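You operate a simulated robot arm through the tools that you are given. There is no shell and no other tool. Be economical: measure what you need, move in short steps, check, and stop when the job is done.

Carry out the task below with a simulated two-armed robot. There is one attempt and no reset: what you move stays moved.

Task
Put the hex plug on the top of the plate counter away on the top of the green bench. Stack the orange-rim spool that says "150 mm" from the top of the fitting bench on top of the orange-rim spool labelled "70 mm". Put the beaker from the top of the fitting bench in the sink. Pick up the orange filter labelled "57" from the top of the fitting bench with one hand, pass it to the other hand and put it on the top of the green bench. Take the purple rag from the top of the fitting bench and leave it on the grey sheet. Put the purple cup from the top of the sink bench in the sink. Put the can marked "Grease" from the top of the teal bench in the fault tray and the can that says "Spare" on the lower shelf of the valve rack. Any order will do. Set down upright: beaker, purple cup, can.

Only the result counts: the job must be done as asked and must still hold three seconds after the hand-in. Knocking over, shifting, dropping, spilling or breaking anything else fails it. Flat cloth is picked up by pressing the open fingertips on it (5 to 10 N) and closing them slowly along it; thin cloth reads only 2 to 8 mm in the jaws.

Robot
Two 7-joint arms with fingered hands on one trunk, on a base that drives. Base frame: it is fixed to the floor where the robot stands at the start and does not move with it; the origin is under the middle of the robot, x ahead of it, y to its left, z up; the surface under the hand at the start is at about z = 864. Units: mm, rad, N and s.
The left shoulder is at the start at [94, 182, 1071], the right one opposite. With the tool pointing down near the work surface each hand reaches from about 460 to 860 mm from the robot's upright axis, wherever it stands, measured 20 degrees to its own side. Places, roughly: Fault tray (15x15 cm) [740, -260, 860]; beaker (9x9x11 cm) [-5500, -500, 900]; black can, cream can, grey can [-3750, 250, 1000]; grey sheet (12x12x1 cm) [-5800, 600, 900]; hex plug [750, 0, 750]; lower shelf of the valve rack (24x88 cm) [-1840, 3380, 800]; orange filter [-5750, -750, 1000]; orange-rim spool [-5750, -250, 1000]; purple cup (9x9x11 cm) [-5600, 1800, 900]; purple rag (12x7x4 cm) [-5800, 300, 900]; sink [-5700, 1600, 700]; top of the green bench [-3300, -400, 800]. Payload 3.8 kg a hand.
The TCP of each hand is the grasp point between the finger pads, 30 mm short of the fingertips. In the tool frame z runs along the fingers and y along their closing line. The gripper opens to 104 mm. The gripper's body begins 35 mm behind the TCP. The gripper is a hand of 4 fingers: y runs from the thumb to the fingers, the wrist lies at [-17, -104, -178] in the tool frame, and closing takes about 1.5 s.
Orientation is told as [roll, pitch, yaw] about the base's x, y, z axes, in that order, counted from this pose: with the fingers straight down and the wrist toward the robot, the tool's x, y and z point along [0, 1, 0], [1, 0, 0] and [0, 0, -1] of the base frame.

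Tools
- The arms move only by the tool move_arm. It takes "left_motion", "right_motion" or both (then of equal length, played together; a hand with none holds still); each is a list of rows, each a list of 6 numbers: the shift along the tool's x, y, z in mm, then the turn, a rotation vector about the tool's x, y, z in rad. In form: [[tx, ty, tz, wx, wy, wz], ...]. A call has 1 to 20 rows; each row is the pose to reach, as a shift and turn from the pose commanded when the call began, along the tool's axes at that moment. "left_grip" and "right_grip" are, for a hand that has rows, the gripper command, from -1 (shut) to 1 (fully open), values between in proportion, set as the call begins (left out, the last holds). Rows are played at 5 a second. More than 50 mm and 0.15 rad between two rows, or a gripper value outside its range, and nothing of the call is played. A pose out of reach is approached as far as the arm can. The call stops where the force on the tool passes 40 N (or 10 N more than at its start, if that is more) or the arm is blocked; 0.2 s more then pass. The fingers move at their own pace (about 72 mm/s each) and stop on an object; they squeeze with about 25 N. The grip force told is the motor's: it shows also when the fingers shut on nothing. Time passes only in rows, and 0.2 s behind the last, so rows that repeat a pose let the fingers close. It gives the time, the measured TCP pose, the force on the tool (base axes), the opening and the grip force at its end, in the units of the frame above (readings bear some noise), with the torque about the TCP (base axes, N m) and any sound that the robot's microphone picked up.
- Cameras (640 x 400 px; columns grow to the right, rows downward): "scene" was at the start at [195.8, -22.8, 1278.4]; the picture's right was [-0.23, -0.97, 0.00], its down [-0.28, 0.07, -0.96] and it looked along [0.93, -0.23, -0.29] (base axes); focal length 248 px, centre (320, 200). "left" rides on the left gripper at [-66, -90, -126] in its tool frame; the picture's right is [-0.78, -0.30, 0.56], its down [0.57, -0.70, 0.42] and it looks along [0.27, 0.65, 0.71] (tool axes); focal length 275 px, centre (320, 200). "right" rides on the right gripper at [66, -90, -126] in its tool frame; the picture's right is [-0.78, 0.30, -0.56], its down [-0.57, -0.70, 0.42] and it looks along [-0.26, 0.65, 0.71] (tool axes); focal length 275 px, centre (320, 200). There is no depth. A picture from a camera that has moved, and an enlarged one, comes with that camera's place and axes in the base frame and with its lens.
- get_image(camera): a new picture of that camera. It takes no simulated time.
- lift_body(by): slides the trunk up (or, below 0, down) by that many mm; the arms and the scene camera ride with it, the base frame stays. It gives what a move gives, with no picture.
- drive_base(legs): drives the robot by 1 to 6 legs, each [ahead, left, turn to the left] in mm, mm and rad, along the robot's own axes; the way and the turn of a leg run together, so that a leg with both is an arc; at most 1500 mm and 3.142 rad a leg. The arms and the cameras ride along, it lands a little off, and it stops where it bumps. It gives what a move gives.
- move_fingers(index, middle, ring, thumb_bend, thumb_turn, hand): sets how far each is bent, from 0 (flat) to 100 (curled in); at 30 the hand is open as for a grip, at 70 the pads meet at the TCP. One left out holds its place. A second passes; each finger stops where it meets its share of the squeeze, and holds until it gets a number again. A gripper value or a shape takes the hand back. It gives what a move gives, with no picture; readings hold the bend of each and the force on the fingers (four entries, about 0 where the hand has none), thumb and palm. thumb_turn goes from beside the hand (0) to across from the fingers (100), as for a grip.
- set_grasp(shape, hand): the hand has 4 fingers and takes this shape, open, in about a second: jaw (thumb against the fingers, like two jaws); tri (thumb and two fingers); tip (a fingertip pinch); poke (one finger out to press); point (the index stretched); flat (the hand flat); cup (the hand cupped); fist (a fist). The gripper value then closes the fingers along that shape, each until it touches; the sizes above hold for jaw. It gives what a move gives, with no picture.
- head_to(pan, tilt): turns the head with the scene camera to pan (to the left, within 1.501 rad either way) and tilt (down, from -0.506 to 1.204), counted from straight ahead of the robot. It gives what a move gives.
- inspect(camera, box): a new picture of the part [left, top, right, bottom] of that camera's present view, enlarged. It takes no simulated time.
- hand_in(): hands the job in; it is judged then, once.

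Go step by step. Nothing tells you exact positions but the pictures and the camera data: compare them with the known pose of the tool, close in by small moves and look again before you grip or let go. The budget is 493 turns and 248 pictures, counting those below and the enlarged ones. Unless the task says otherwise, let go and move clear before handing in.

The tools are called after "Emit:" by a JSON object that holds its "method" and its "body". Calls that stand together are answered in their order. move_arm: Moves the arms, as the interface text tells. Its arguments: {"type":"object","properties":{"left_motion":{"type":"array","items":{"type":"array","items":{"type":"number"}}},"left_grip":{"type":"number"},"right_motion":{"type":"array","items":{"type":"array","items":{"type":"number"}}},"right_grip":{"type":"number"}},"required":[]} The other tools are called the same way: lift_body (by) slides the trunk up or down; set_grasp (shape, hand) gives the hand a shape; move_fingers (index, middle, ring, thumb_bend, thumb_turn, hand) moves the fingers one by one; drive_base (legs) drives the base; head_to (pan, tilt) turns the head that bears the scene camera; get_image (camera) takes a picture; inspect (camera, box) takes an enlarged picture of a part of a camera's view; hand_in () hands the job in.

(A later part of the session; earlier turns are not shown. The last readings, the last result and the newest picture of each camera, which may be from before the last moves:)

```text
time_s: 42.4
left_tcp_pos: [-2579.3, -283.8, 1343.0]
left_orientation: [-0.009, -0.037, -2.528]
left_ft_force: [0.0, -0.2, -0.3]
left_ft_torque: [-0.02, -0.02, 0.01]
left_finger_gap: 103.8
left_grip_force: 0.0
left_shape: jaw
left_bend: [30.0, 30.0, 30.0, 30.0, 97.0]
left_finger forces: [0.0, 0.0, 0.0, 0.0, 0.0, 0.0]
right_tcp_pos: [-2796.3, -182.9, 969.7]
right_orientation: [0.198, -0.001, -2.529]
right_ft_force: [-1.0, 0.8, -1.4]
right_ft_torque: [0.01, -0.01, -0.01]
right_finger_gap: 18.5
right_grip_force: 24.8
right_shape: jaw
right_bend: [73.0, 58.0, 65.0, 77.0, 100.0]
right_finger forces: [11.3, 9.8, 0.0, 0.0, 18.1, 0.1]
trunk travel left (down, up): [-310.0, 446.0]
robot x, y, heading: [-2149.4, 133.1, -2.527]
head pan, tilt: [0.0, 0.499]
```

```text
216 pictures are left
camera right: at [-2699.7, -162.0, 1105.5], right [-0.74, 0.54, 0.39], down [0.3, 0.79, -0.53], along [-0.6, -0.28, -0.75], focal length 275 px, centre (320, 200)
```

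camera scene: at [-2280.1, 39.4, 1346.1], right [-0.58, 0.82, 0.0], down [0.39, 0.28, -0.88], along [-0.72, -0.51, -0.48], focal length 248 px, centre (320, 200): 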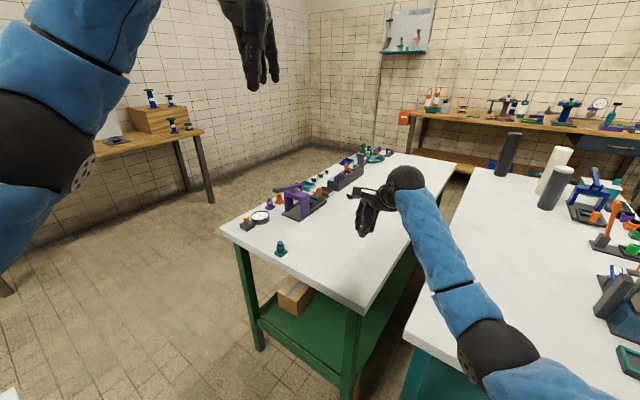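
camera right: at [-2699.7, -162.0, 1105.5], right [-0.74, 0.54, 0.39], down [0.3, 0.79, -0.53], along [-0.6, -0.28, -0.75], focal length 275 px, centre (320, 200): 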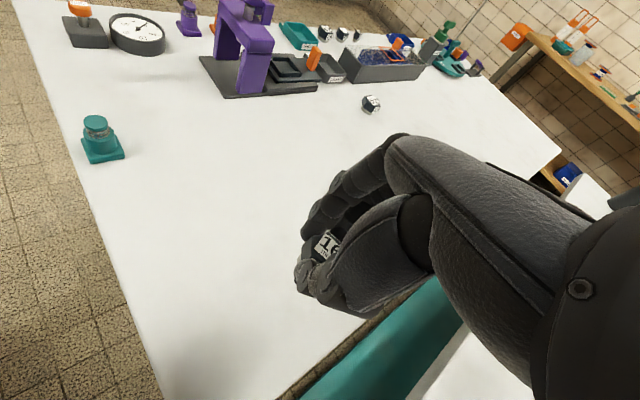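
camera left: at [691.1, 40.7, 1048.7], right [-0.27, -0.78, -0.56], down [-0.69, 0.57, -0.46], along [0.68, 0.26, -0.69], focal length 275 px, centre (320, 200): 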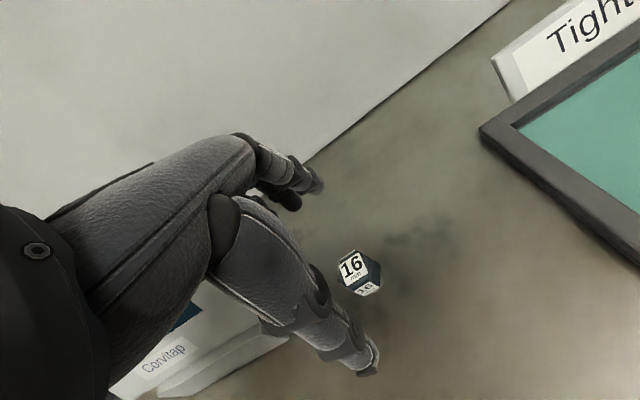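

Emit:
{"method": "move_arm", "body": {"right_motion": [[-6, 0, 29, 0, 0, 0], [-10, 0, 49, 0, 0, 0], [-13, 0, 64, 0, 0, 0], [-13, 0, 64, 0, 0, 0]]}}

Emit:
{"method": "inspect", "body": {"camera": "scene", "box": [320, 180, 448, 260]}}

Emit:
{"method": "get_image", "body": {"camera": "right"}}

```text
time_s: 43.4
left_tcp_pos: [-2579.4, -284.7, 1343.1]
left_orientation: [-0.011, -0.036, -2.526]
left_ft_force: [-0.4, 0.0, 0.6]
left_ft_torque: [-0.01, -0.01, -0.01]
left_finger_gap: 103.7
left_grip_force: 0.0
left_shape: jaw
left_bend: [30.0, 30.0, 30.0, 30.0, 97.0]
left_finger forces: [0.1, 0.1, 0.0, 0.0, 0.0, 0.1]
right_tcp_pos: [-2795.4, -181.5, 903.3]
right_orientation: [0.199, -0.002, -2.526]
right_ft_force: [-0.1, -0.4, -1.8]
right_ft_torque: [-0.03, -0.05, -0.03]
right_finger_gap: 18.8
right_grip_force: 24.8
right_shape: jaw
right_bend: [73.0, 58.0, 65.0, 77.0, 100.0]
right_finger forces: [11.2, 9.8, 0.0, 0.0, 18.1, 0.0]
trunk travel left (down, up): [-310.0, 446.0]
robot x, y, heading: [-2149.7, 132.7, -2.525]
head pan, tilt: [0.0, 0.499]
```

```text
5.00 times, centred on (384, 220) of scene
camera zoom: at [-2279.9, 38.9, 1346.1], right [-0.58, 0.82, 0.0], down [0.39, 0.28, -0.88], along [-0.72, -0.51, -0.48], focal length 1238 px, centre (0, 100)
```

zoom: 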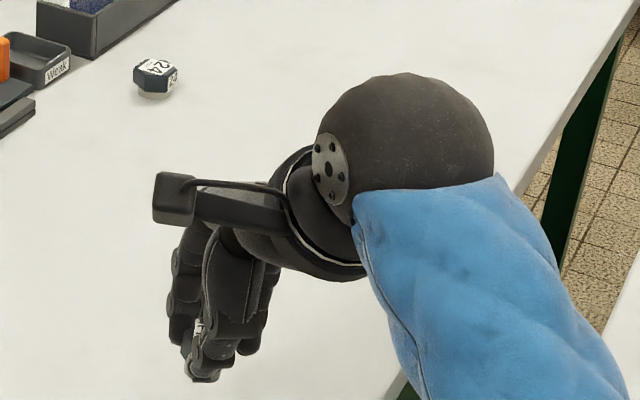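

```text
214 pictures are left
camera right: at [-2699.0, -161.4, 1040.1], right [-0.74, 0.54, 0.39], down [0.3, 0.79, -0.53], along [-0.6, -0.28, -0.75], focal length 275 px, centre (320, 200)
```

right: 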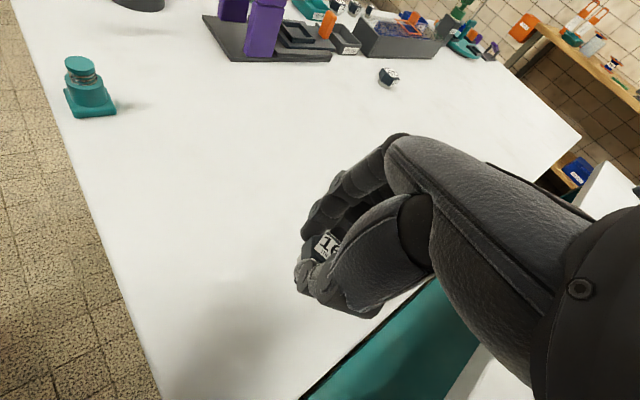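

Emit:
{"method": "move_arm", "body": {"right_motion": [[-1, 0, 4, 0, 0, 0], [-1.6, 0, 8, 0, 0, 0], [-2.4, 0, 12, 0, 0, 0], [-3.2, 0, 16, 0, 0, 0], [-3.6, 0, 18, 0, 0, 0], [-4, 0, 20, 0, 0, 0]]}}

Emit:
{"method": "inspect", "body": {"camera": "right", "box": [240, 200, 400, 300]}}

```text
time_s: 44.8
left_tcp_pos: [-2580.3, -284.9, 1343.6]
left_orientation: [-0.011, -0.032, -2.526]
left_ft_force: [0.1, -0.9, 0.1]
left_ft_torque: [-0.02, -0.01, 0.02]
left_finger_gap: 103.9
left_grip_force: 0.1
left_shape: jaw
left_bend: [30.0, 30.0, 30.0, 30.0, 97.0]
left_finger forces: [0.0, 0.1, 0.1, 0.0, 0.1, 0.0]
right_tcp_pos: [-2795.5, -182.4, 884.0]
right_orientation: [0.199, 0.0, -2.526]
right_ft_force: [-0.4, -0.3, -1.6]
right_ft_torque: [0.02, -0.02, 0.01]
right_finger_gap: 18.7
right_grip_force: 25.3
right_shape: jaw
right_bend: [73.0, 58.0, 65.0, 77.0, 100.0]
right_finger forces: [11.3, 9.8, 0.0, 0.0, 18.1, 0.0]
trunk travel left (down, up): [-310.0, 446.0]
robot x, y, heading: [-2148.1, 132.9, -2.525]
head pan, tilt: [0.0, 0.499]
```

```text
4.00 times, centred on (320, 250) of right
camera zoom: at [-2698.7, -161.9, 1020.0], right [-0.74, 0.54, 0.39], down [0.3, 0.79, -0.53], along [-0.6, -0.28, -0.75], focal length 1101 px, centre (320, 0)
```

zoom: 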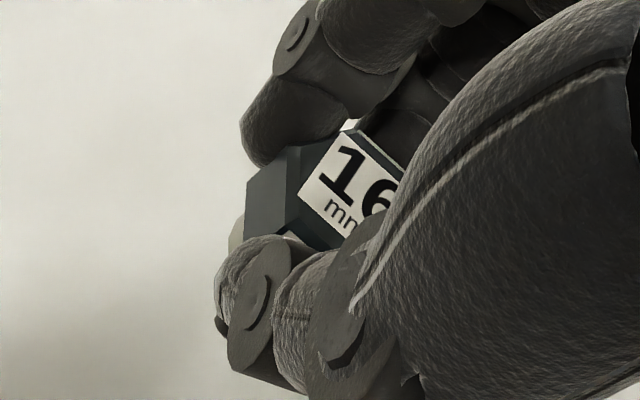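

Still in the air. Going lower in small steps.

Emit:
{"method": "move_arm", "body": {"right_motion": [[-1, 0, 4, 0, 0, 0], [-1.6, 0, 8, 0, 0, 0], [-2.4, 0, 12, 0, 0, 0], [-3, 0, 15, 0, 0, 0], [-3.6, 0, 18, 0, 0, 0], [-4.2, 0, 21, 0, 0, 0], [-4.8, 0, 24, 0, 0, 0], [-5.4, 0, 27, 0, 0, 0], [-6, 0, 30, 0, 0, 0]]}}

Emit:
{"method": "inspect", "body": {"camera": "right", "box": [200, 180, 392, 300]}}

```text
time_s: 46.8
left_tcp_pos: [-2579.4, -284.2, 1344.0]
left_orientation: [-0.01, -0.035, -2.527]
left_ft_force: [-0.8, 0.0, 0.5]
left_ft_torque: [0.01, -0.02, -0.01]
left_finger_gap: 103.7
left_grip_force: 0.1
left_shape: jaw
left_bend: [30.0, 30.0, 30.0, 30.0, 97.0]
left_finger forces: [0.0, 0.0, 0.0, 0.1, 0.0, 0.1]
right_tcp_pos: [-2795.4, -181.7, 853.4]
right_orientation: [0.198, -0.003, -2.524]
right_ft_force: [-0.7, 0.2, -0.2]
right_ft_torque: [0.0, 0.0, 0.02]
right_finger_gap: 18.6
right_grip_force: 24.7
right_shape: jaw
right_bend: [73.0, 58.0, 65.0, 77.0, 100.0]
right_finger forces: [11.3, 9.8, 0.0, 0.0, 18.1, 0.0]
trunk travel left (down, up): [-310.0, 446.0]
robot x, y, heading: [-2148.4, 133.8, -2.524]
head pan, tilt: [0.0, 0.499]
```

```text
3.33 times, centred on (296, 240) of right
camera zoom: at [-2699.0, -162.1, 989.5], right [-0.74, 0.54, 0.39], down [0.3, 0.79, -0.53], along [-0.6, -0.28, -0.75], focal length 918 px, centre (400, 67)
```

zoom: 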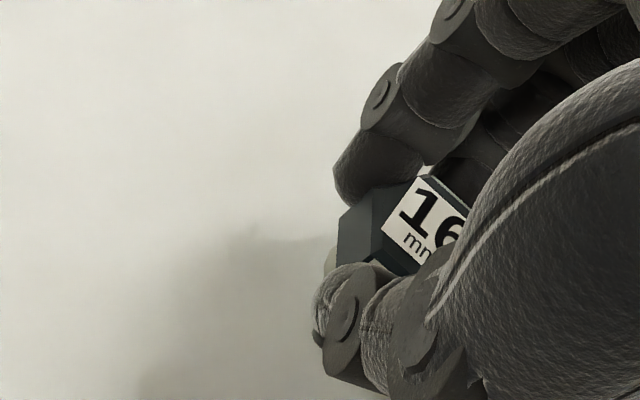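

Emit:
{"method": "move_arm", "body": {"right_motion": [[-0.6, 0, 3, 0, 0, 0], [-1.2, 0, 6, 0, 0, 0], [-1.8, 0, 9, 0, 0, 0], [-2.2, 0, 11, 0, 0, 0], [-2.6, 0, 13, 0, 0, 0], [-3, 0, 15, 0, 0, 0], [-3.4, 0, 17, 0, 0, 0]]}}

Emit:
{"method": "inspect", "body": {"camera": "scene", "box": [320, 200, 416, 260]}}

```text
time_s: 48.4
left_tcp_pos: [-2578.5, -284.1, 1344.2]
left_orientation: [-0.011, -0.035, -2.528]
left_ft_force: [0.8, 1.0, 0.6]
left_ft_torque: [0.0, -0.01, 0.02]
left_finger_gap: 103.9
left_grip_force: 0.0
left_shape: jaw
left_bend: [30.0, 30.0, 30.0, 30.0, 97.0]
left_finger forces: [0.0, 0.0, 0.0, 0.2, 0.0, 0.0]
right_tcp_pos: [-2795.6, -182.3, 838.4]
right_orientation: [0.201, -0.006, -2.525]
right_ft_force: [1.1, -1.1, 7.1]
right_ft_torque: [-0.04, 0.04, 0.01]
right_finger_gap: 19.2
right_grip_force: 25.0
right_shape: jaw
right_bend: [73.0, 58.0, 65.0, 76.0, 100.0]
right_finger forces: [12.0, 11.0, 0.1, 0.1, 20.8, 0.0]
trunk travel left (down, up): [-310.0, 446.0]
robot x, y, heading: [-2145.1, 136.3, -2.525]
head pan, tilt: [0.0, 0.499]
```

```text
6.67 times, centred on (368, 230) of scene
camera zoom: at [-2279.0, 39.4, 1346.4], right [-0.58, 0.82, 0.0], down [0.39, 0.28, -0.88], along [-0.72, -0.51, -0.48], focal length 1651 px, centre (0, 0)
```

zoom: 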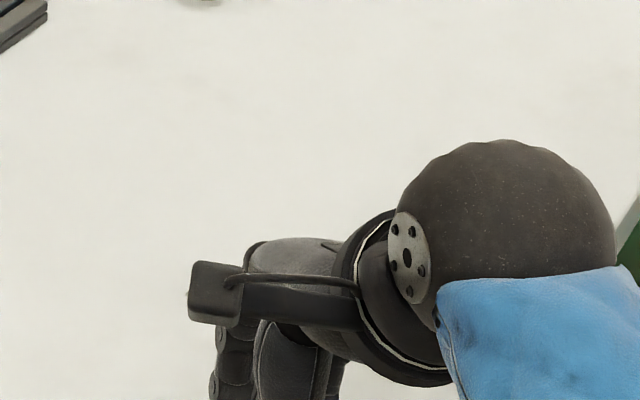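

Contact with the bench. I'll open the hand and rise.

Emit:
{"method": "move_arm", "body": {"right_motion": [[0, 0, 0, 0, 0, 0], [0, 0, 0, 0, 0, 0], [0, 0, 0, 0, 0, 0], [0, 0, 0, 0, 0, 0], [0, 0, 0, 0, 0, 0], [-6, 0, -30, 0, 0, 0], [-10, 0, -60, 0, 0, 0], [-10, 0, -100, 0, 0, 0]], "right_grip": 1}}

Emit:
{"method": "get_image", "body": {"camera": "right"}}

```text
time_s: 50.2
left_tcp_pos: [-2578.8, -283.9, 1343.0]
left_orientation: [-0.01, -0.036, -2.528]
left_ft_force: [-0.1, -0.4, -0.1]
left_ft_torque: [0.03, -0.03, 0.01]
left_finger_gap: 103.9
left_grip_force: 0.0
left_shape: jaw
left_bend: [30.0, 30.0, 30.0, 30.0, 97.0]
left_finger forces: [0.0, 0.0, 0.0, 0.0, 0.0, 0.0]
right_tcp_pos: [-2812.2, -159.0, 931.2]
right_orientation: [0.199, -0.001, -2.526]
right_ft_force: [-0.2, 0.3, 0.5]
right_ft_torque: [-0.03, 0.0, -0.01]
right_finger_gap: 103.7
right_grip_force: 0.0
right_shape: jaw
right_bend: [30.0, 30.0, 30.0, 30.0, 97.0]
right_finger forces: [0.0, 0.0, 0.0, 0.0, 0.0, 0.1]
trunk travel left (down, up): [-310.0, 446.0]
robot x, y, heading: [-2149.1, 128.3, -2.528]
head pan, tilt: [0.0, 0.499]
```

```text
210 pictures are left
camera right: at [-2715.5, -137.9, 1068.1], right [-0.74, 0.54, 0.39], down [0.3, 0.79, -0.53], along [-0.6, -0.28, -0.75], focal length 275 px, centre (320, 200)
```

right: 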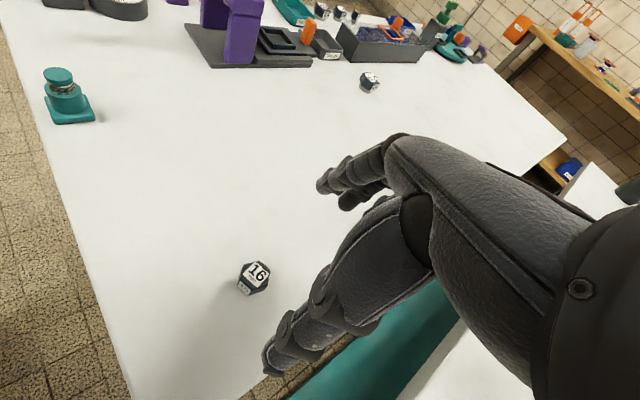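

The plug stands upright on the green bench. Next I'll retract the hand and head to the teal bench cans.

Emit:
{"method": "move_arm", "body": {"right_motion": [[-20, -20, -40, 0, 0, 0], [-45, -40, -75, 0, 0, 0], [-75, -60, -105, 0, -0.05, 0], [-105, -85, -130, 0, -0.1, 0], [-135, -110, -150, 0, -0.15, 0], [-165, -140, -165, 0, -0.2, 0], [-165, -175, -175, 0, -0.2, 0]]}}

Emit:
{"method": "drive_base", "body": {"legs": [[-250, -150, 0], [0, 0, -0.615]]}}

Emit:
{"method": "get_image", "body": {"camera": "scene"}}

```text
time_s: 51.8
left_tcp_pos: [-2578.7, -283.4, 1343.5]
left_orientation: [-0.012, -0.035, -2.53]
left_ft_force: [-0.4, 0.5, 0.1]
left_ft_torque: [0.01, 0.02, -0.01]
left_finger_gap: 103.9
left_grip_force: 0.2
left_shape: jaw
left_bend: [30.0, 30.0, 30.0, 30.0, 97.0]
left_finger forces: [0.1, 0.0, 0.0, 0.0, 0.0, 0.0]
right_tcp_pos: [-2781.4, 102.1, 1070.7]
right_orientation: [-0.003, -0.002, -2.525]
right_ft_force: [-0.9, 0.1, 0.1]
right_ft_torque: [-0.02, 0.0, -0.03]
right_finger_gap: 103.8
right_grip_force: 0.0
right_shape: jaw
right_bend: [30.0, 30.0, 30.0, 30.0, 97.0]
right_finger forces: [0.0, 0.0, 0.1, 0.1, 0.0, 0.0]
trunk travel left (down, up): [-310.0, 446.0]
robot x, y, heading: [-2142.8, 134.7, -2.525]
head pan, tilt: [0.0, 0.499]
```

```text
time_s: 55.5
left_tcp_pos: [-2622.6, 308.2, 1343.1]
left_orientation: [-0.01, -0.035, -3.141]
left_ft_force: [0.1, 0.3, -0.3]
left_ft_torque: [0.0, -0.02, 0.0]
left_finger_gap: 103.8
left_grip_force: 0.0
left_shape: jaw
left_bend: [30.0, 30.0, 30.0, 30.0, 97.0]
left_finger forces: [0.0, 0.0, 0.0, 0.0, 0.0, 0.0]
right_tcp_pos: [-2565.1, 742.4, 1070.2]
right_orientation: [-0.001, -0.002, -3.141]
right_ft_force: [-0.3, 0.1, 0.3]
right_ft_torque: [0.01, -0.01, 0.0]
right_finger_gap: 103.7
right_grip_force: 0.1
right_shape: jaw
right_bend: [30.0, 30.0, 30.0, 30.0, 97.0]
right_finger forces: [0.1, 0.0, 0.0, 0.0, 0.0, 0.1]
trunk travel left (down, up): [-310.0, 446.0]
robot x, y, heading: [-2034.1, 398.7, -3.14]
head pan, tilt: [0.0, 0.499]
```

```text
209 pictures are left
camera scene: at [-2190.4, 399.6, 1346.1], right [0.0, 1.0, 0.0], down [0.48, 0.0, -0.88], along [-0.88, 0.0, -0.48], focal length 248 px, centre (320, 200)
```

scene: 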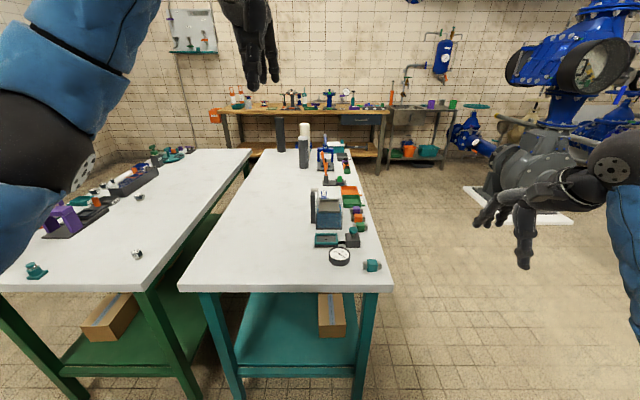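

Emit:
{"method": "inspect", "body": {"camera": "scene", "box": [264, 110, 344, 180]}}

Emit:
{"method": "head_to", "body": {"pan": -1.0, "tilt": 0.3}}

Emit:
{"method": "get_image", "body": {"camera": "scene"}}

```text
5.71 times, centred on (304, 145) of scene
camera zoom: at [-2190.4, 399.6, 1346.1], right [0.0, 1.0, 0.0], down [0.48, 0.0, -0.88], along [-0.88, 0.0, -0.48], focal length 1415 px, centre (411, 514)
```

zoom: 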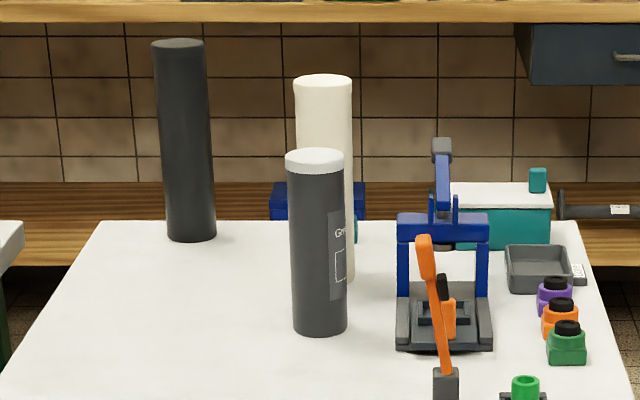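

```text
time_s: 56.8
left_tcp_pos: [-2622.1, 308.2, 1342.9]
left_orientation: [-0.011, -0.035, -3.142]
left_ft_force: [-0.1, 0.2, 0.3]
left_ft_torque: [-0.01, 0.01, -0.01]
left_finger_gap: 104.3
left_grip_force: 0.0
left_shape: jaw
left_bend: [30.0, 30.0, 30.0, 30.0, 97.0]
left_finger forces: [0.0, 0.1, 0.0, 0.1, 0.0, 0.0]
right_tcp_pos: [-2565.1, 741.9, 1071.4]
right_orientation: [0.001, -0.002, -3.14]
right_ft_force: [0.1, -0.2, 0.8]
right_ft_torque: [0.0, -0.05, 0.0]
right_finger_gap: 103.8
right_grip_force: 0.0
right_shape: jaw
right_bend: [30.0, 30.0, 30.0, 30.0, 97.0]
right_finger forces: [0.0, 0.0, 0.0, 0.1, 0.0, 0.0]
trunk travel left (down, up): [-310.0, 446.0]
robot x, y, heading: [-2028.4, 397.0, -3.139]
head pan, tilt: [-1.0, 0.3]
```

```text
207 pictures are left
camera scene: at [-2150.1, 477.8, 1364.5], right [0.84, 0.54, 0.0], down [0.16, -0.25, -0.96], along [-0.52, 0.8, -0.3], focal length 248 px, centre (320, 200)
```

scene: 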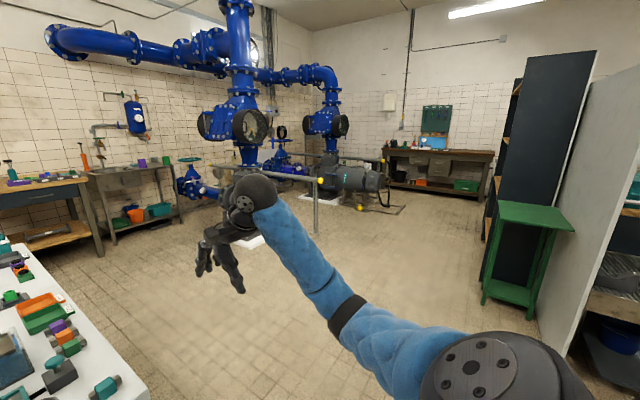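

The grey can reads "Gre…", so it is the grease can. I'll circle to the far end of the teal bench and face its cans.

Emit:
{"method": "drive_base", "body": {"legs": [[0, -750, 0], [1480, 0, 0], [790, 0, 0], [0, 0, -3.14], [-400, 0, 0], [0, -900, 0]]}}

Emit:
{"method": "head_to", "body": {"pan": 0, "tilt": 0.4}}

Emit:
{"method": "get_image", "body": {"camera": "scene"}}

```text
time_s: 85.5
left_tcp_pos: [-4125.7, 347.3, 1342.4]
left_orientation: [-0.009, -0.034, -0.008]
left_ft_force: [-0.4, -0.5, 0.1]
left_ft_torque: [0.03, 0.03, 0.03]
left_finger_gap: 103.6
left_grip_force: 0.0
left_shape: jaw
left_bend: [30.0, 30.0, 30.0, 30.0, 97.0]
left_finger forces: [0.0, 0.0, 0.0, 0.0, 0.0, 0.0]
right_tcp_pos: [-4185.8, -86.8, 1070.5]
right_orientation: [0.001, -0.001, -0.007]
right_ft_force: [0.2, -0.6, 0.0]
right_ft_torque: [0.02, -0.01, 0.0]
right_finger_gap: 103.6
right_grip_force: 0.1
right_shape: jaw
right_bend: [30.0, 30.0, 30.0, 30.0, 97.0]
right_finger forces: [0.0, 0.0, 0.0, 0.1, 0.0, 0.0]
trunk travel left (down, up): [-310.0, 446.0]
robot x, y, heading: [-4717.9, 260.5, -0.001]
head pan, tilt: [-1.0, 0.3]
```

```text
time_s: 86.8
left_tcp_pos: [-4126.3, 349.0, 1344.0]
left_orientation: [-0.011, -0.035, -0.008]
left_ft_force: [0.4, 0.4, -0.3]
left_ft_torque: [0.02, -0.01, 0.0]
left_finger_gap: 104.1
left_grip_force: 0.1
left_shape: jaw
left_bend: [30.0, 30.0, 30.0, 30.0, 97.0]
left_finger forces: [0.0, 0.0, 0.0, 0.1, 0.1, 0.0]
right_tcp_pos: [-4186.9, -85.7, 1070.3]
right_orientation: [-0.001, -0.002, -0.007]
right_ft_force: [-0.1, -0.2, 0.8]
right_ft_torque: [0.01, 0.0, -0.03]
right_finger_gap: 104.0
right_grip_force: 0.0
right_shape: jaw
right_bend: [30.0, 30.0, 30.0, 30.0, 97.0]
right_finger forces: [0.0, 0.0, 0.0, 0.0, 0.0, 0.0]
trunk travel left (down, up): [-310.0, 446.0]
robot x, y, heading: [-4719.2, 262.1, -0.006]
head pan, tilt: [0.0, 0.4]
```

```text
206 pictures are left
camera scene: at [-4557.8, 258.6, 1355.3], right [-0.01, -1.0, 0.0], down [-0.39, 0.0, -0.92], along [0.92, -0.01, -0.39], focal length 248 px, centre (320, 200)
```

scene: 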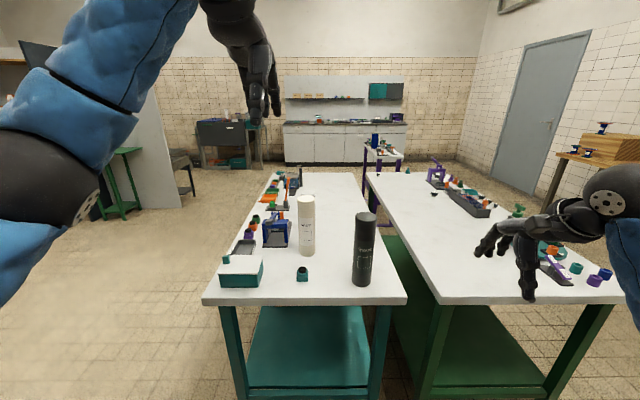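

Emit:
{"method": "inspect", "body": {"camera": "scene", "box": [200, 180, 408, 310]}}

Emit:
{"method": "inspect", "body": {"camera": "scene", "box": [290, 190, 386, 290]}}

```text
3.08 times, centred on (304, 245) of scene
camera zoom: at [-4557.8, 258.6, 1355.3], right [-0.01, -1.0, 0.0], down [-0.39, 0.0, -0.92], along [0.92, -0.01, -0.39], focal length 762 px, centre (369, 62)
```

zoom: 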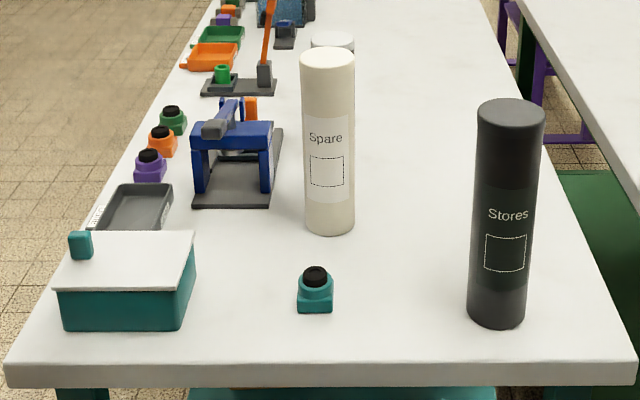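

```text
4.00 times, centred on (338, 240) of scene
camera zoom: at [-4557.8, 258.6, 1355.3], right [-0.01, -1.0, 0.0], down [-0.39, 0.0, -0.92], along [0.92, -0.01, -0.39], focal length 990 px, centre (248, 40)
```

zoom: 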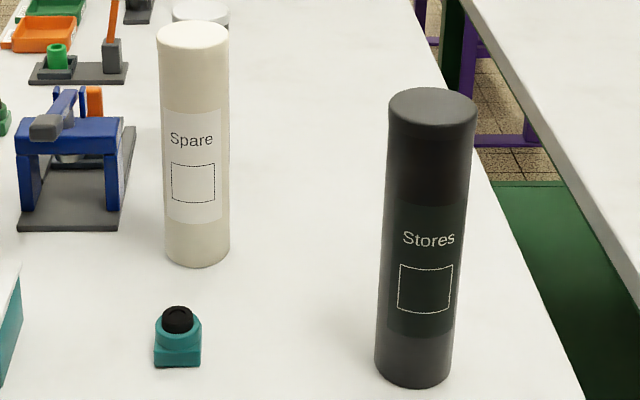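

The cream can is "Spare", the black one "Stores" (leave it) and the grey one behind is Grease. Before choosing a grip I want to see the valve rack.

Emit:
{"method": "head_to", "body": {"pan": 0.95, "tilt": 0.1}}

Emit:
{"method": "get_image", "body": {"camera": "scene"}}

```text
time_s: 88.0
left_tcp_pos: [-4126.0, 348.6, 1343.7]
left_orientation: [-0.011, -0.035, -0.007]
left_ft_force: [0.3, -0.4, -1.0]
left_ft_torque: [-0.01, 0.01, 0.04]
left_finger_gap: 104.2
left_grip_force: 0.1
left_shape: jaw
left_bend: [30.0, 30.0, 30.0, 30.0, 97.0]
left_finger forces: [0.0, 0.0, 0.1, 0.0, 0.0, 0.0]
right_tcp_pos: [-4185.6, -85.4, 1070.3]
right_orientation: [-0.001, -0.002, -0.008]
right_ft_force: [0.6, 0.0, -0.2]
right_ft_torque: [-0.03, -0.02, 0.02]
right_finger_gap: 103.6
right_grip_force: 0.1
right_shape: jaw
right_bend: [30.0, 30.0, 30.0, 30.0, 97.0]
right_finger forces: [0.0, 0.1, 0.0, 0.1, 0.1, 0.0]
trunk travel left (down, up): [-310.0, 446.0]
robot x, y, heading: [-4717.1, 263.2, -0.01]
head pan, tilt: [0.949, 0.099]
```

```text
203 pictures are left
camera scene: at [-4596.3, 333.8, 1383.2], right [0.81, -0.59, 0.0], down [-0.06, -0.08, -0.99], along [0.59, 0.8, -0.1], focal length 248 px, centre (320, 200)
```

scene: 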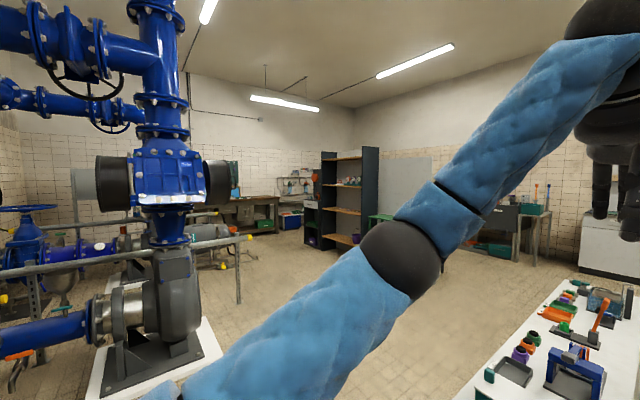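

Emit:
{"method": "inspect", "body": {"camera": "scene", "box": [290, 135, 402, 255]}}

```text
3.33 times, centred on (346, 195) of scene
camera zoom: at [-4596.3, 333.8, 1383.2], right [0.81, -0.59, 0.0], down [-0.06, -0.08, -0.99], along [0.59, 0.8, -0.1], focal length 825 px, centre (233, 217)
```

zoom: 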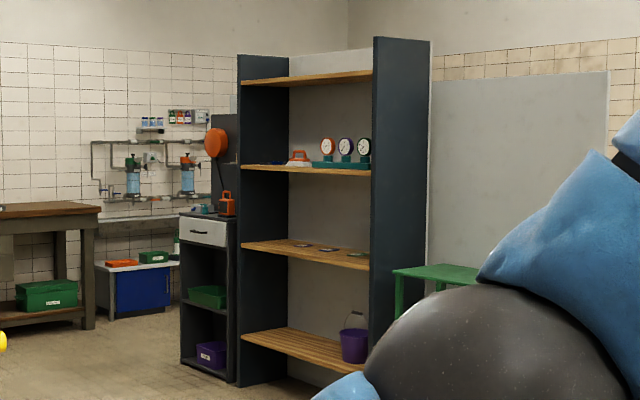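

Rack's lower shelf (z≈800, ~390 mm clear above) faces -x, so I'll carry the cans with hands tilted 45° (fingers forward-down, closing sideways). First I reorient the right hand here and shift left.

Emit:
{"method": "move_arm", "body": {"right_motion": [[15, 3, -6, -0.034, -0.073, -0.082], [30, 6, -12, -0.068, -0.147, -0.165], [45, 9, -18, -0.103, -0.22, -0.247], [60, 12, -24, -0.137, -0.294, -0.33], [75, 15, -30, -0.171, -0.367, -0.412], [90, 18, -36, -0.205, -0.44, -0.495], [105, 21, -42, -0.239, -0.514, -0.577], [120, 24, -48, -0.274, -0.587, -0.66], [135, 27, -54, -0.308, -0.661, -0.742], [150, 30, -60, -0.342, -0.734, -0.825], [150, 30, -60, -0.342, -0.734, -0.825]]}}

Emit:
{"method": "head_to", "body": {"pan": -0.2, "tilt": 0.45}}

Emit:
{"method": "get_image", "body": {"camera": "scene"}}

Emit:
{"method": "get_image", "body": {"camera": "right"}}

```text
time_s: 90.4
left_tcp_pos: [-4126.3, 348.6, 1342.7]
left_orientation: [-0.01, -0.035, -0.008]
left_ft_force: [-0.5, -0.1, 0.5]
left_ft_torque: [-0.06, -0.04, -0.01]
left_finger_gap: 103.9
left_grip_force: 0.1
left_shape: jaw
left_bend: [30.0, 30.0, 30.0, 30.0, 97.0]
left_finger forces: [0.1, 0.0, 0.0, 0.1, 0.0, 0.0]
right_tcp_pos: [-4155.4, 64.5, 1131.1]
right_orientation: [-0.787, 0.001, 0.865]
right_ft_force: [0.5, -0.7, 0.1]
right_ft_torque: [0.01, 0.0, 0.0]
right_finger_gap: 104.0
right_grip_force: 0.0
right_shape: jaw
right_bend: [30.0, 30.0, 30.0, 30.0, 97.0]
right_finger forces: [0.0, 0.1, 0.0, 0.1, 0.0, 0.0]
trunk travel left (down, up): [-310.0, 446.0]
robot x, y, heading: [-4720.3, 260.2, -0.008]
head pan, tilt: [0.949, 0.099]
```

```text
time_s: 91.8
left_tcp_pos: [-4125.5, 348.4, 1343.1]
left_orientation: [-0.009, -0.036, -0.009]
left_ft_force: [-0.4, 0.1, -0.3]
left_ft_torque: [0.02, 0.03, -0.02]
left_finger_gap: 103.8
left_grip_force: 0.0
left_shape: jaw
left_bend: [30.0, 30.0, 30.0, 30.0, 97.0]
left_finger forces: [0.0, 0.0, 0.0, 0.2, 0.1, 0.1]
right_tcp_pos: [-4154.6, 64.7, 1130.6]
right_orientation: [-0.787, 0.0, 0.866]
right_ft_force: [-0.9, 0.0, 0.1]
right_ft_torque: [-0.01, -0.01, -0.02]
right_finger_gap: 103.9
right_grip_force: 0.2
right_shape: jaw
right_bend: [30.0, 30.0, 30.0, 30.0, 97.0]
right_finger forces: [0.1, 0.1, 0.0, 0.0, 0.0, 0.0]
trunk travel left (down, up): [-310.0, 446.0]
robot x, y, heading: [-4719.3, 262.8, -0.005]
head pan, tilt: [-0.201, 0.45]
```

```text
201 pictures are left
camera scene: at [-4560.5, 240.5, 1350.6], right [-0.21, -0.98, 0.0], down [-0.43, 0.09, -0.9], along [0.88, -0.18, -0.44], focal length 248 px, centre (320, 200)
```

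scene: 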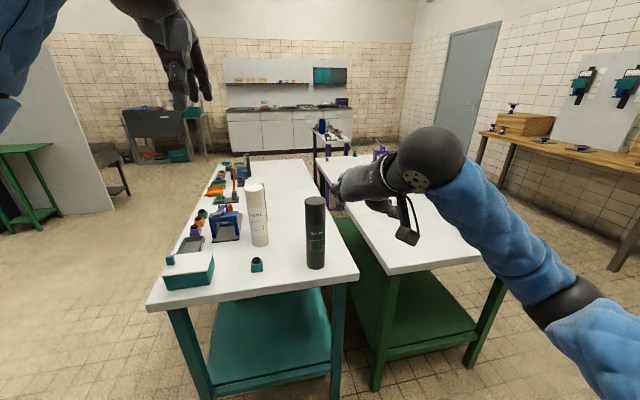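

```text
200 pictures are left
camera right: at [-4316.6, 84.8, 1172.5], right [0.31, 0.13, 0.94], down [0.08, -0.99, 0.11], along [0.95, 0.04, -0.32], focal length 275 px, centre (320, 200)
```

right: 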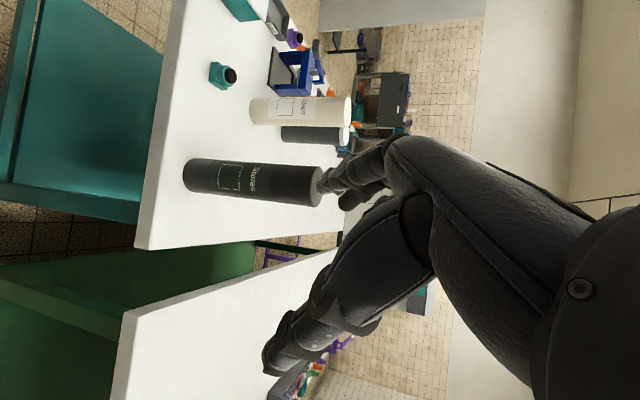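

Emit:
{"method": "drive_base", "body": {"legs": [[0, 190, 0], [200, 0, 0]]}}

Emit:
{"method": "get_image", "body": {"camera": "scene"}}

Emit:
{"method": "get_image", "body": {"camera": "right"}}

```text
time_s: 94.5
left_tcp_pos: [-3923.8, 536.0, 1343.3]
left_orientation: [-0.01, -0.033, -0.01]
left_ft_force: [0.3, 0.5, -0.2]
left_ft_torque: [0.02, 0.01, -0.02]
left_finger_gap: 103.8
left_grip_force: 0.0
left_shape: jaw
left_bend: [30.0, 30.0, 30.0, 30.0, 97.0]
left_finger forces: [0.1, 0.0, 0.1, 0.1, 0.0, 0.0]
right_tcp_pos: [-3953.9, 251.3, 1129.7]
right_orientation: [-0.786, 0.0, 0.864]
right_ft_force: [0.5, 1.4, -0.9]
right_ft_torque: [-0.03, 0.01, 0.01]
right_finger_gap: 103.9
right_grip_force: 0.2
right_shape: jaw
right_bend: [30.0, 30.0, 30.0, 30.0, 97.0]
right_finger forces: [0.0, 0.1, 0.0, 0.0, 0.0, 0.0]
trunk travel left (down, up): [-310.0, 446.0]
robot x, y, heading: [-4519.1, 447.1, -0.008]
head pan, tilt: [-0.201, 0.45]
```

```text
199 pictures are left
camera scene: at [-4358.6, 427.8, 1350.4], right [-0.21, -0.98, 0.0], down [-0.43, 0.09, -0.9], along [0.88, -0.19, -0.44], focal length 248 px, centre (320, 200)
```

scene: 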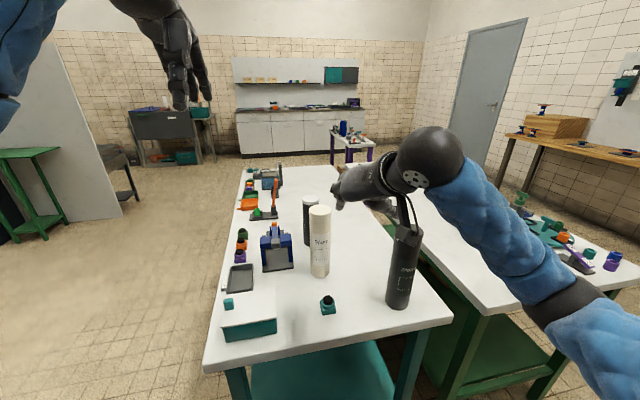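

```text
198 pictures are left
camera right: at [-4115.0, 272.0, 1172.1], right [0.31, 0.13, 0.94], down [0.08, -0.99, 0.11], along [0.95, 0.04, -0.32], focal length 275 px, centre (320, 200)
```

right: 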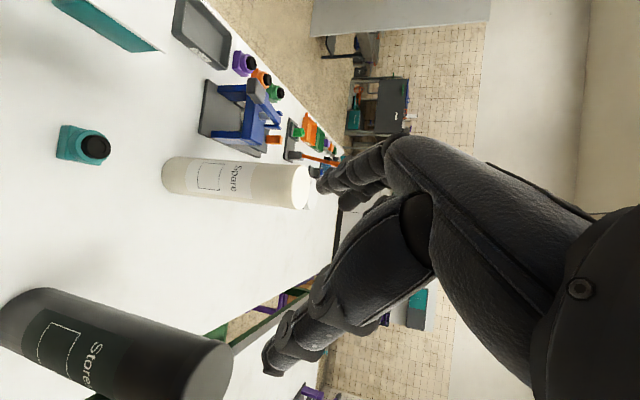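

Emit:
{"method": "move_arm", "body": {"right_motion": [[-6, 38, 6, 0, 0, 0], [-12, 76, 12, 0, 0, 0], [-18, 114, 18, 0, 0, 0], [-24, 152, 24, 0, 0, 0], [-2, 152, 46, 0, 0, 0], [20, 152, 68, 0, 0, 0], [42, 152, 90, 0, 0, 0], [62, 152, 110, 0, 0, 0], [62, 152, 110, 0, 0, 0]], "right_grip": 1}}

Emit:
{"method": "get_image", "body": {"camera": "scene"}}

Emit:
{"method": "get_image", "body": {"camera": "right"}}

```text
time_s: 96.5
left_tcp_pos: [-3925.4, 535.9, 1342.2]
left_orientation: [-0.011, -0.035, -0.008]
left_ft_force: [0.0, -0.3, 0.5]
left_ft_torque: [-0.01, -0.02, -0.03]
left_finger_gap: 103.9
left_grip_force: 0.1
left_shape: jaw
left_bend: [30.0, 30.0, 30.0, 30.0, 97.0]
left_finger forces: [0.1, 0.0, 0.1, 0.0, 0.0, 0.0]
right_tcp_pos: [-3830.1, 344.6, 1007.3]
right_orientation: [-0.786, 0.0, 0.864]
right_ft_force: [-0.7, 0.1, -0.3]
right_ft_torque: [-0.03, 0.03, 0.01]
right_finger_gap: 103.7
right_grip_force: 0.2
right_shape: jaw
right_bend: [30.0, 30.0, 30.0, 30.0, 97.0]
right_finger forces: [0.1, 0.0, 0.0, 0.1, 0.1, 0.0]
trunk travel left (down, up): [-310.0, 446.0]
robot x, y, heading: [-4515.8, 447.9, -0.009]
head pan, tilt: [-0.201, 0.45]
```

```text
197 pictures are left
camera scene: at [-4360.1, 427.9, 1350.6], right [-0.21, -0.98, 0.0], down [-0.43, 0.09, -0.9], along [0.88, -0.19, -0.44], focal length 248 px, centre (320, 200)
```

scene: 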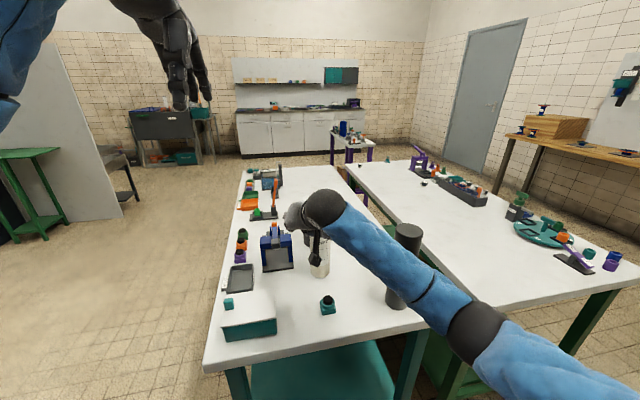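

```text
196 pictures are left
camera right: at [-3990.7, 365.1, 1050.5], right [0.31, 0.13, 0.94], down [0.08, -0.99, 0.11], along [0.95, 0.04, -0.32], focal length 275 px, centre (320, 200)
```

right: 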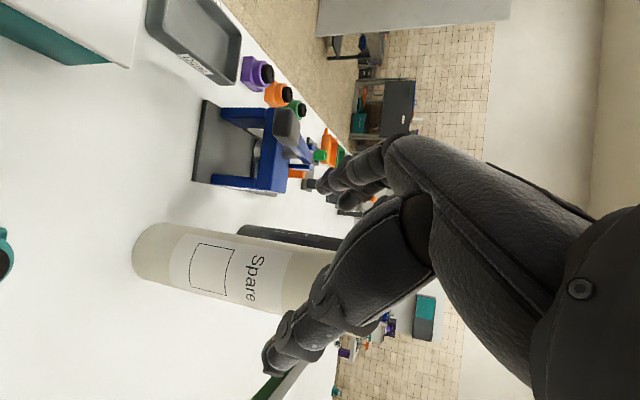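

The forearm would pass close to the "Stores" can, so I'll raise the hand, shift the base 110 mm left, and bring the hand back.

Emit:
{"method": "move_arm", "body": {"right_motion": [[-28, 0, -28, 0, 0, 0], [-56, 0, -56, 0, 0, 0], [-75, 0, -75, 0, 0, 0]]}}

Emit:
{"method": "drive_base", "body": {"legs": [[0, 110, 0]]}}

Emit:
{"method": "move_arm", "body": {"right_motion": [[-16, -28, 16, 0, 0, 0], [-33, -56, 33, 0, 0, 0], [-50, -84, 50, 0, 0, 0], [-22, -84, 78, 0, 0, 0], [6, -84, 106, 0, 0, 0], [25, -84, 125, 0, 0, 0], [25, -84, 125, 0, 0, 0]]}}

Emit:
{"method": "get_image", "body": {"camera": "scene"}}

Emit:
{"method": "get_image", "body": {"camera": "right"}}

```text
time_s: 97.3
left_tcp_pos: [-3925.9, 535.5, 1343.6]
left_orientation: [-0.01, -0.033, -0.009]
left_ft_force: [-0.9, 0.4, 0.5]
left_ft_torque: [0.01, -0.02, 0.02]
left_finger_gap: 103.9
left_grip_force: 0.1
left_shape: jaw
left_bend: [30.0, 30.0, 30.0, 30.0, 97.0]
left_finger forces: [0.1, 0.0, 0.0, 0.0, 0.1, 0.1]
right_tcp_pos: [-3830.8, 344.3, 1114.4]
right_orientation: [-0.786, 0.001, 0.866]
right_ft_force: [-0.3, 0.0, -0.6]
right_ft_torque: [-0.01, 0.0, -0.01]
right_finger_gap: 103.8
right_grip_force: 0.0
right_shape: jaw
right_bend: [30.0, 30.0, 30.0, 30.0, 97.0]
right_finger forces: [0.0, 0.0, 0.0, 0.1, 0.0, 0.0]
trunk travel left (down, up): [-310.0, 446.0]
robot x, y, heading: [-4515.6, 450.0, -0.008]
head pan, tilt: [-0.201, 0.45]
```

```text
time_s: 98.5
left_tcp_pos: [-3923.9, 647.6, 1343.1]
left_orientation: [-0.013, -0.036, -0.009]
left_ft_force: [0.7, 0.7, 0.2]
left_ft_torque: [-0.01, 0.01, 0.02]
left_finger_gap: 103.9
left_grip_force: 0.0
left_shape: jaw
left_bend: [30.0, 30.0, 30.0, 30.0, 97.0]
left_finger forces: [0.1, 0.0, 0.0, 0.1, 0.0, 0.0]
right_tcp_pos: [-3830.4, 455.4, 1114.9]
right_orientation: [-0.787, -0.001, 0.862]
right_ft_force: [0.4, 0.3, 0.5]
right_ft_torque: [-0.01, -0.01, 0.0]
right_finger_gap: 103.6
right_grip_force: 0.1
right_shape: jaw
right_bend: [30.0, 30.0, 30.0, 30.0, 97.0]
right_finger forces: [0.0, 0.0, 0.0, 0.0, 0.0, 0.1]
trunk travel left (down, up): [-310.0, 446.0]
robot x, y, heading: [-4518.2, 558.4, -0.007]
head pan, tilt: [-0.201, 0.45]
```

```text
time_s: 100.1
left_tcp_pos: [-3924.6, 644.3, 1344.3]
left_orientation: [-0.009, -0.036, -0.008]
left_ft_force: [-0.3, 0.5, -0.4]
left_ft_torque: [-0.01, 0.02, -0.03]
left_finger_gap: 103.8
left_grip_force: 0.0
left_shape: jaw
left_bend: [30.0, 30.0, 30.0, 30.0, 97.0]
left_finger forces: [0.0, 0.0, 0.0, 0.1, 0.0, 0.1]
right_tcp_pos: [-3829.6, 343.5, 1008.2]
right_orientation: [-0.788, 0.0, 0.864]
right_ft_force: [-0.5, -0.1, 0.0]
right_ft_torque: [0.0, 0.0, 0.02]
right_finger_gap: 103.8
right_grip_force: 0.0
right_shape: jaw
right_bend: [30.0, 30.0, 30.0, 30.0, 97.0]
right_finger forces: [0.0, 0.1, 0.1, 0.0, 0.0, 0.0]
trunk travel left (down, up): [-310.0, 446.0]
robot x, y, heading: [-4516.4, 559.3, -0.009]
head pan, tilt: [-0.201, 0.45]
```

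```text
195 pictures are left
camera scene: at [-4359.3, 537.2, 1350.6], right [-0.21, -0.98, 0.0], down [-0.43, 0.09, -0.9], along [0.88, -0.19, -0.44], focal length 248 px, centre (320, 200)
```

scene: 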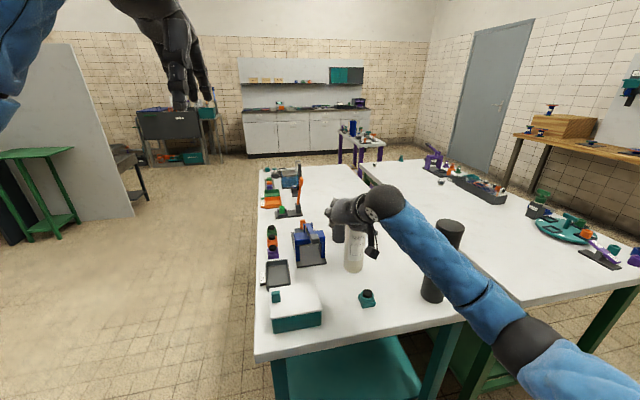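

```text
194 pictures are left
camera right: at [-3991.4, 364.1, 1050.6], right [0.31, 0.13, 0.94], down [0.08, -0.99, 0.11], along [0.95, 0.04, -0.32], focal length 275 px, centre (320, 200)
```

right: 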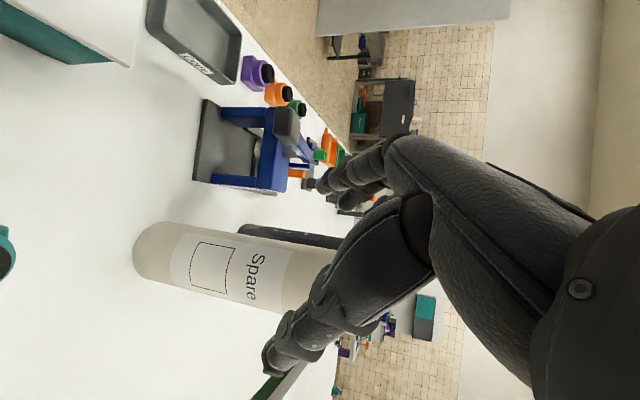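

Emit:
{"method": "move_arm", "body": {"right_motion": [[0, 2, 30, 0, 0, 0], [0, 2, 60, 0, 0, 0], [0, 2, 85, 0, 0, 0], [0, 2, 85, 0, 0, 0]]}}

Emit:
{"method": "get_image", "body": {"camera": "right"}}

Emit:
{"method": "inspect", "body": {"camera": "scene", "box": [320, 180, 512, 300]}}

```text
time_s: 101.1
left_tcp_pos: [-3925.1, 644.7, 1343.5]
left_orientation: [-0.01, -0.035, -0.009]
left_ft_force: [0.2, 0.4, 0.1]
left_ft_torque: [0.0, -0.02, 0.02]
left_finger_gap: 103.5
left_grip_force: 0.1
left_shape: jaw
left_bend: [30.0, 30.0, 30.0, 30.0, 97.0]
left_finger forces: [0.0, 0.0, 0.1, 0.0, 0.0, 0.0]
right_tcp_pos: [-3783.8, 305.7, 949.2]
right_orientation: [-0.789, -0.001, 0.863]
right_ft_force: [-0.2, 0.2, 0.5]
right_ft_torque: [-0.05, 0.0, 0.0]
right_finger_gap: 104.0
right_grip_force: 0.0
right_shape: jaw
right_bend: [30.0, 30.0, 30.0, 30.0, 97.0]
right_finger forces: [0.1, 0.1, 0.3, 0.1, 0.1, 0.1]
trunk travel left (down, up): [-310.0, 446.0]
robot x, y, heading: [-4516.5, 557.6, -0.004]
head pan, tilt: [-0.201, 0.45]
```

```text
193 pictures are left
camera right: at [-3944.9, 326.3, 991.3], right [0.31, 0.13, 0.94], down [0.08, -0.99, 0.11], along [0.95, 0.04, -0.32], focal length 275 px, centre (320, 200)
```

right: 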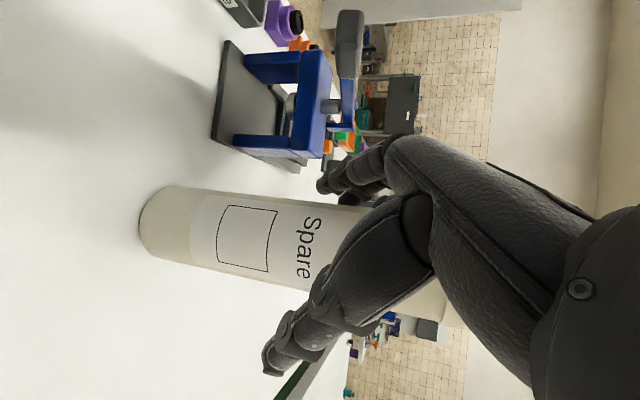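

```text
3.33 times, centred on (416, 240) of scene
camera zoom: at [-4359.3, 537.4, 1350.6], right [-0.21, -0.98, 0.0], down [-0.43, 0.09, -0.9], along [0.88, -0.19, -0.44], focal length 825 px, centre (0, 67)
```

zoom: 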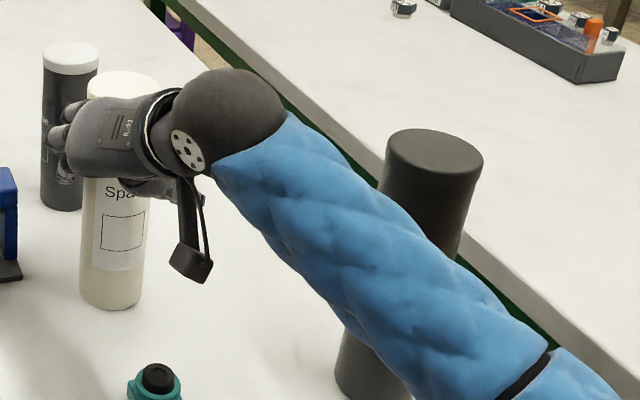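

Emit:
{"method": "move_arm", "body": {"right_motion": [[0, 1, 12, 0, 0, 0], [0, 1, 22, 0, 0, 0], [0, 1, 22, 0, 0, 0]]}}

Emit:
{"method": "move_arm", "body": {"right_motion": [[0, 0, 0, 0, 0, 0], [0, 0, 0, 0, 0, 0], [0, 0, 0, 0, 0, 0], [0, 0, 0, 0, 0, 0], [0, 0, 0, 0, 0, 0], [0, 0, 0, 0, 0, 0], [0, 0, 0, 0, 0, 0], [0, 0, 0, 0, 0, 0]], "right_grip": -1}}

Emit:
{"method": "get_image", "body": {"camera": "right"}}

```text
time_s: 101.9
left_tcp_pos: [-3925.8, 646.1, 1343.5]
left_orientation: [-0.011, -0.034, -0.009]
left_ft_force: [-0.6, -0.5, 0.3]
left_ft_torque: [0.03, 0.0, 0.03]
left_finger_gap: 103.8
left_grip_force: 0.0
left_shape: jaw
left_bend: [30.0, 30.0, 30.0, 30.0, 97.0]
left_finger forces: [0.1, 0.0, 0.0, 0.1, 0.0, 0.0]
right_tcp_pos: [-3770.9, 297.3, 932.3]
right_orientation: [-0.787, 0.0, 0.862]
right_ft_force: [-0.5, 1.0, -0.3]
right_ft_torque: [0.01, 0.02, -0.03]
right_finger_gap: 104.0
right_grip_force: 0.0
right_shape: jaw
right_bend: [30.0, 30.0, 30.0, 30.0, 97.0]
right_finger forces: [0.0, 0.0, 0.3, 0.0, 0.0, 0.1]
trunk travel left (down, up): [-310.0, 446.0]
robot x, y, heading: [-4515.7, 557.6, -0.014]
head pan, tilt: [-0.201, 0.45]
```

```text
time_s: 103.7
left_tcp_pos: [-3924.4, 645.7, 1343.2]
left_orientation: [-0.011, -0.037, -0.01]
left_ft_force: [-0.9, -0.7, 0.2]
left_ft_torque: [0.01, -0.03, 0.0]
left_finger_gap: 103.9
left_grip_force: 0.0
left_shape: jaw
left_bend: [30.0, 30.0, 30.0, 30.0, 97.0]
left_finger forces: [0.1, 0.0, 0.0, 0.0, 0.0, 0.0]
right_tcp_pos: [-3771.0, 297.6, 933.2]
right_orientation: [-0.786, 0.0, 0.865]
right_ft_force: [-0.1, 0.5, 0.2]
right_ft_torque: [-0.08, -0.03, -0.04]
right_finger_gap: 54.2
right_grip_force: 25.1
right_shape: jaw
right_bend: [73.0, 41.0, 42.0, 71.0, 100.0]
right_finger forces: [12.5, 6.9, 1.3, 0.0, 22.1, 0.9]
trunk travel left (down, up): [-310.0, 446.0]
robot x, y, heading: [-4518.2, 558.6, -0.011]
head pan, tilt: [-0.201, 0.45]
```

```text
191 pictures are left
camera right: at [-3932.5, 317.0, 975.0], right [0.31, 0.13, 0.94], down [0.08, -0.99, 0.11], along [0.95, 0.04, -0.32], focal length 275 px, centre (320, 200)
```

right: 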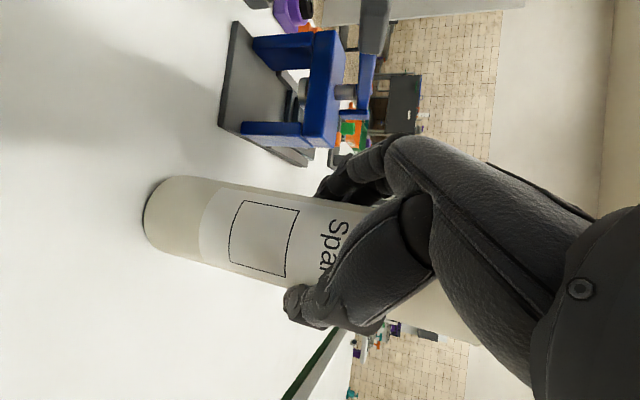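

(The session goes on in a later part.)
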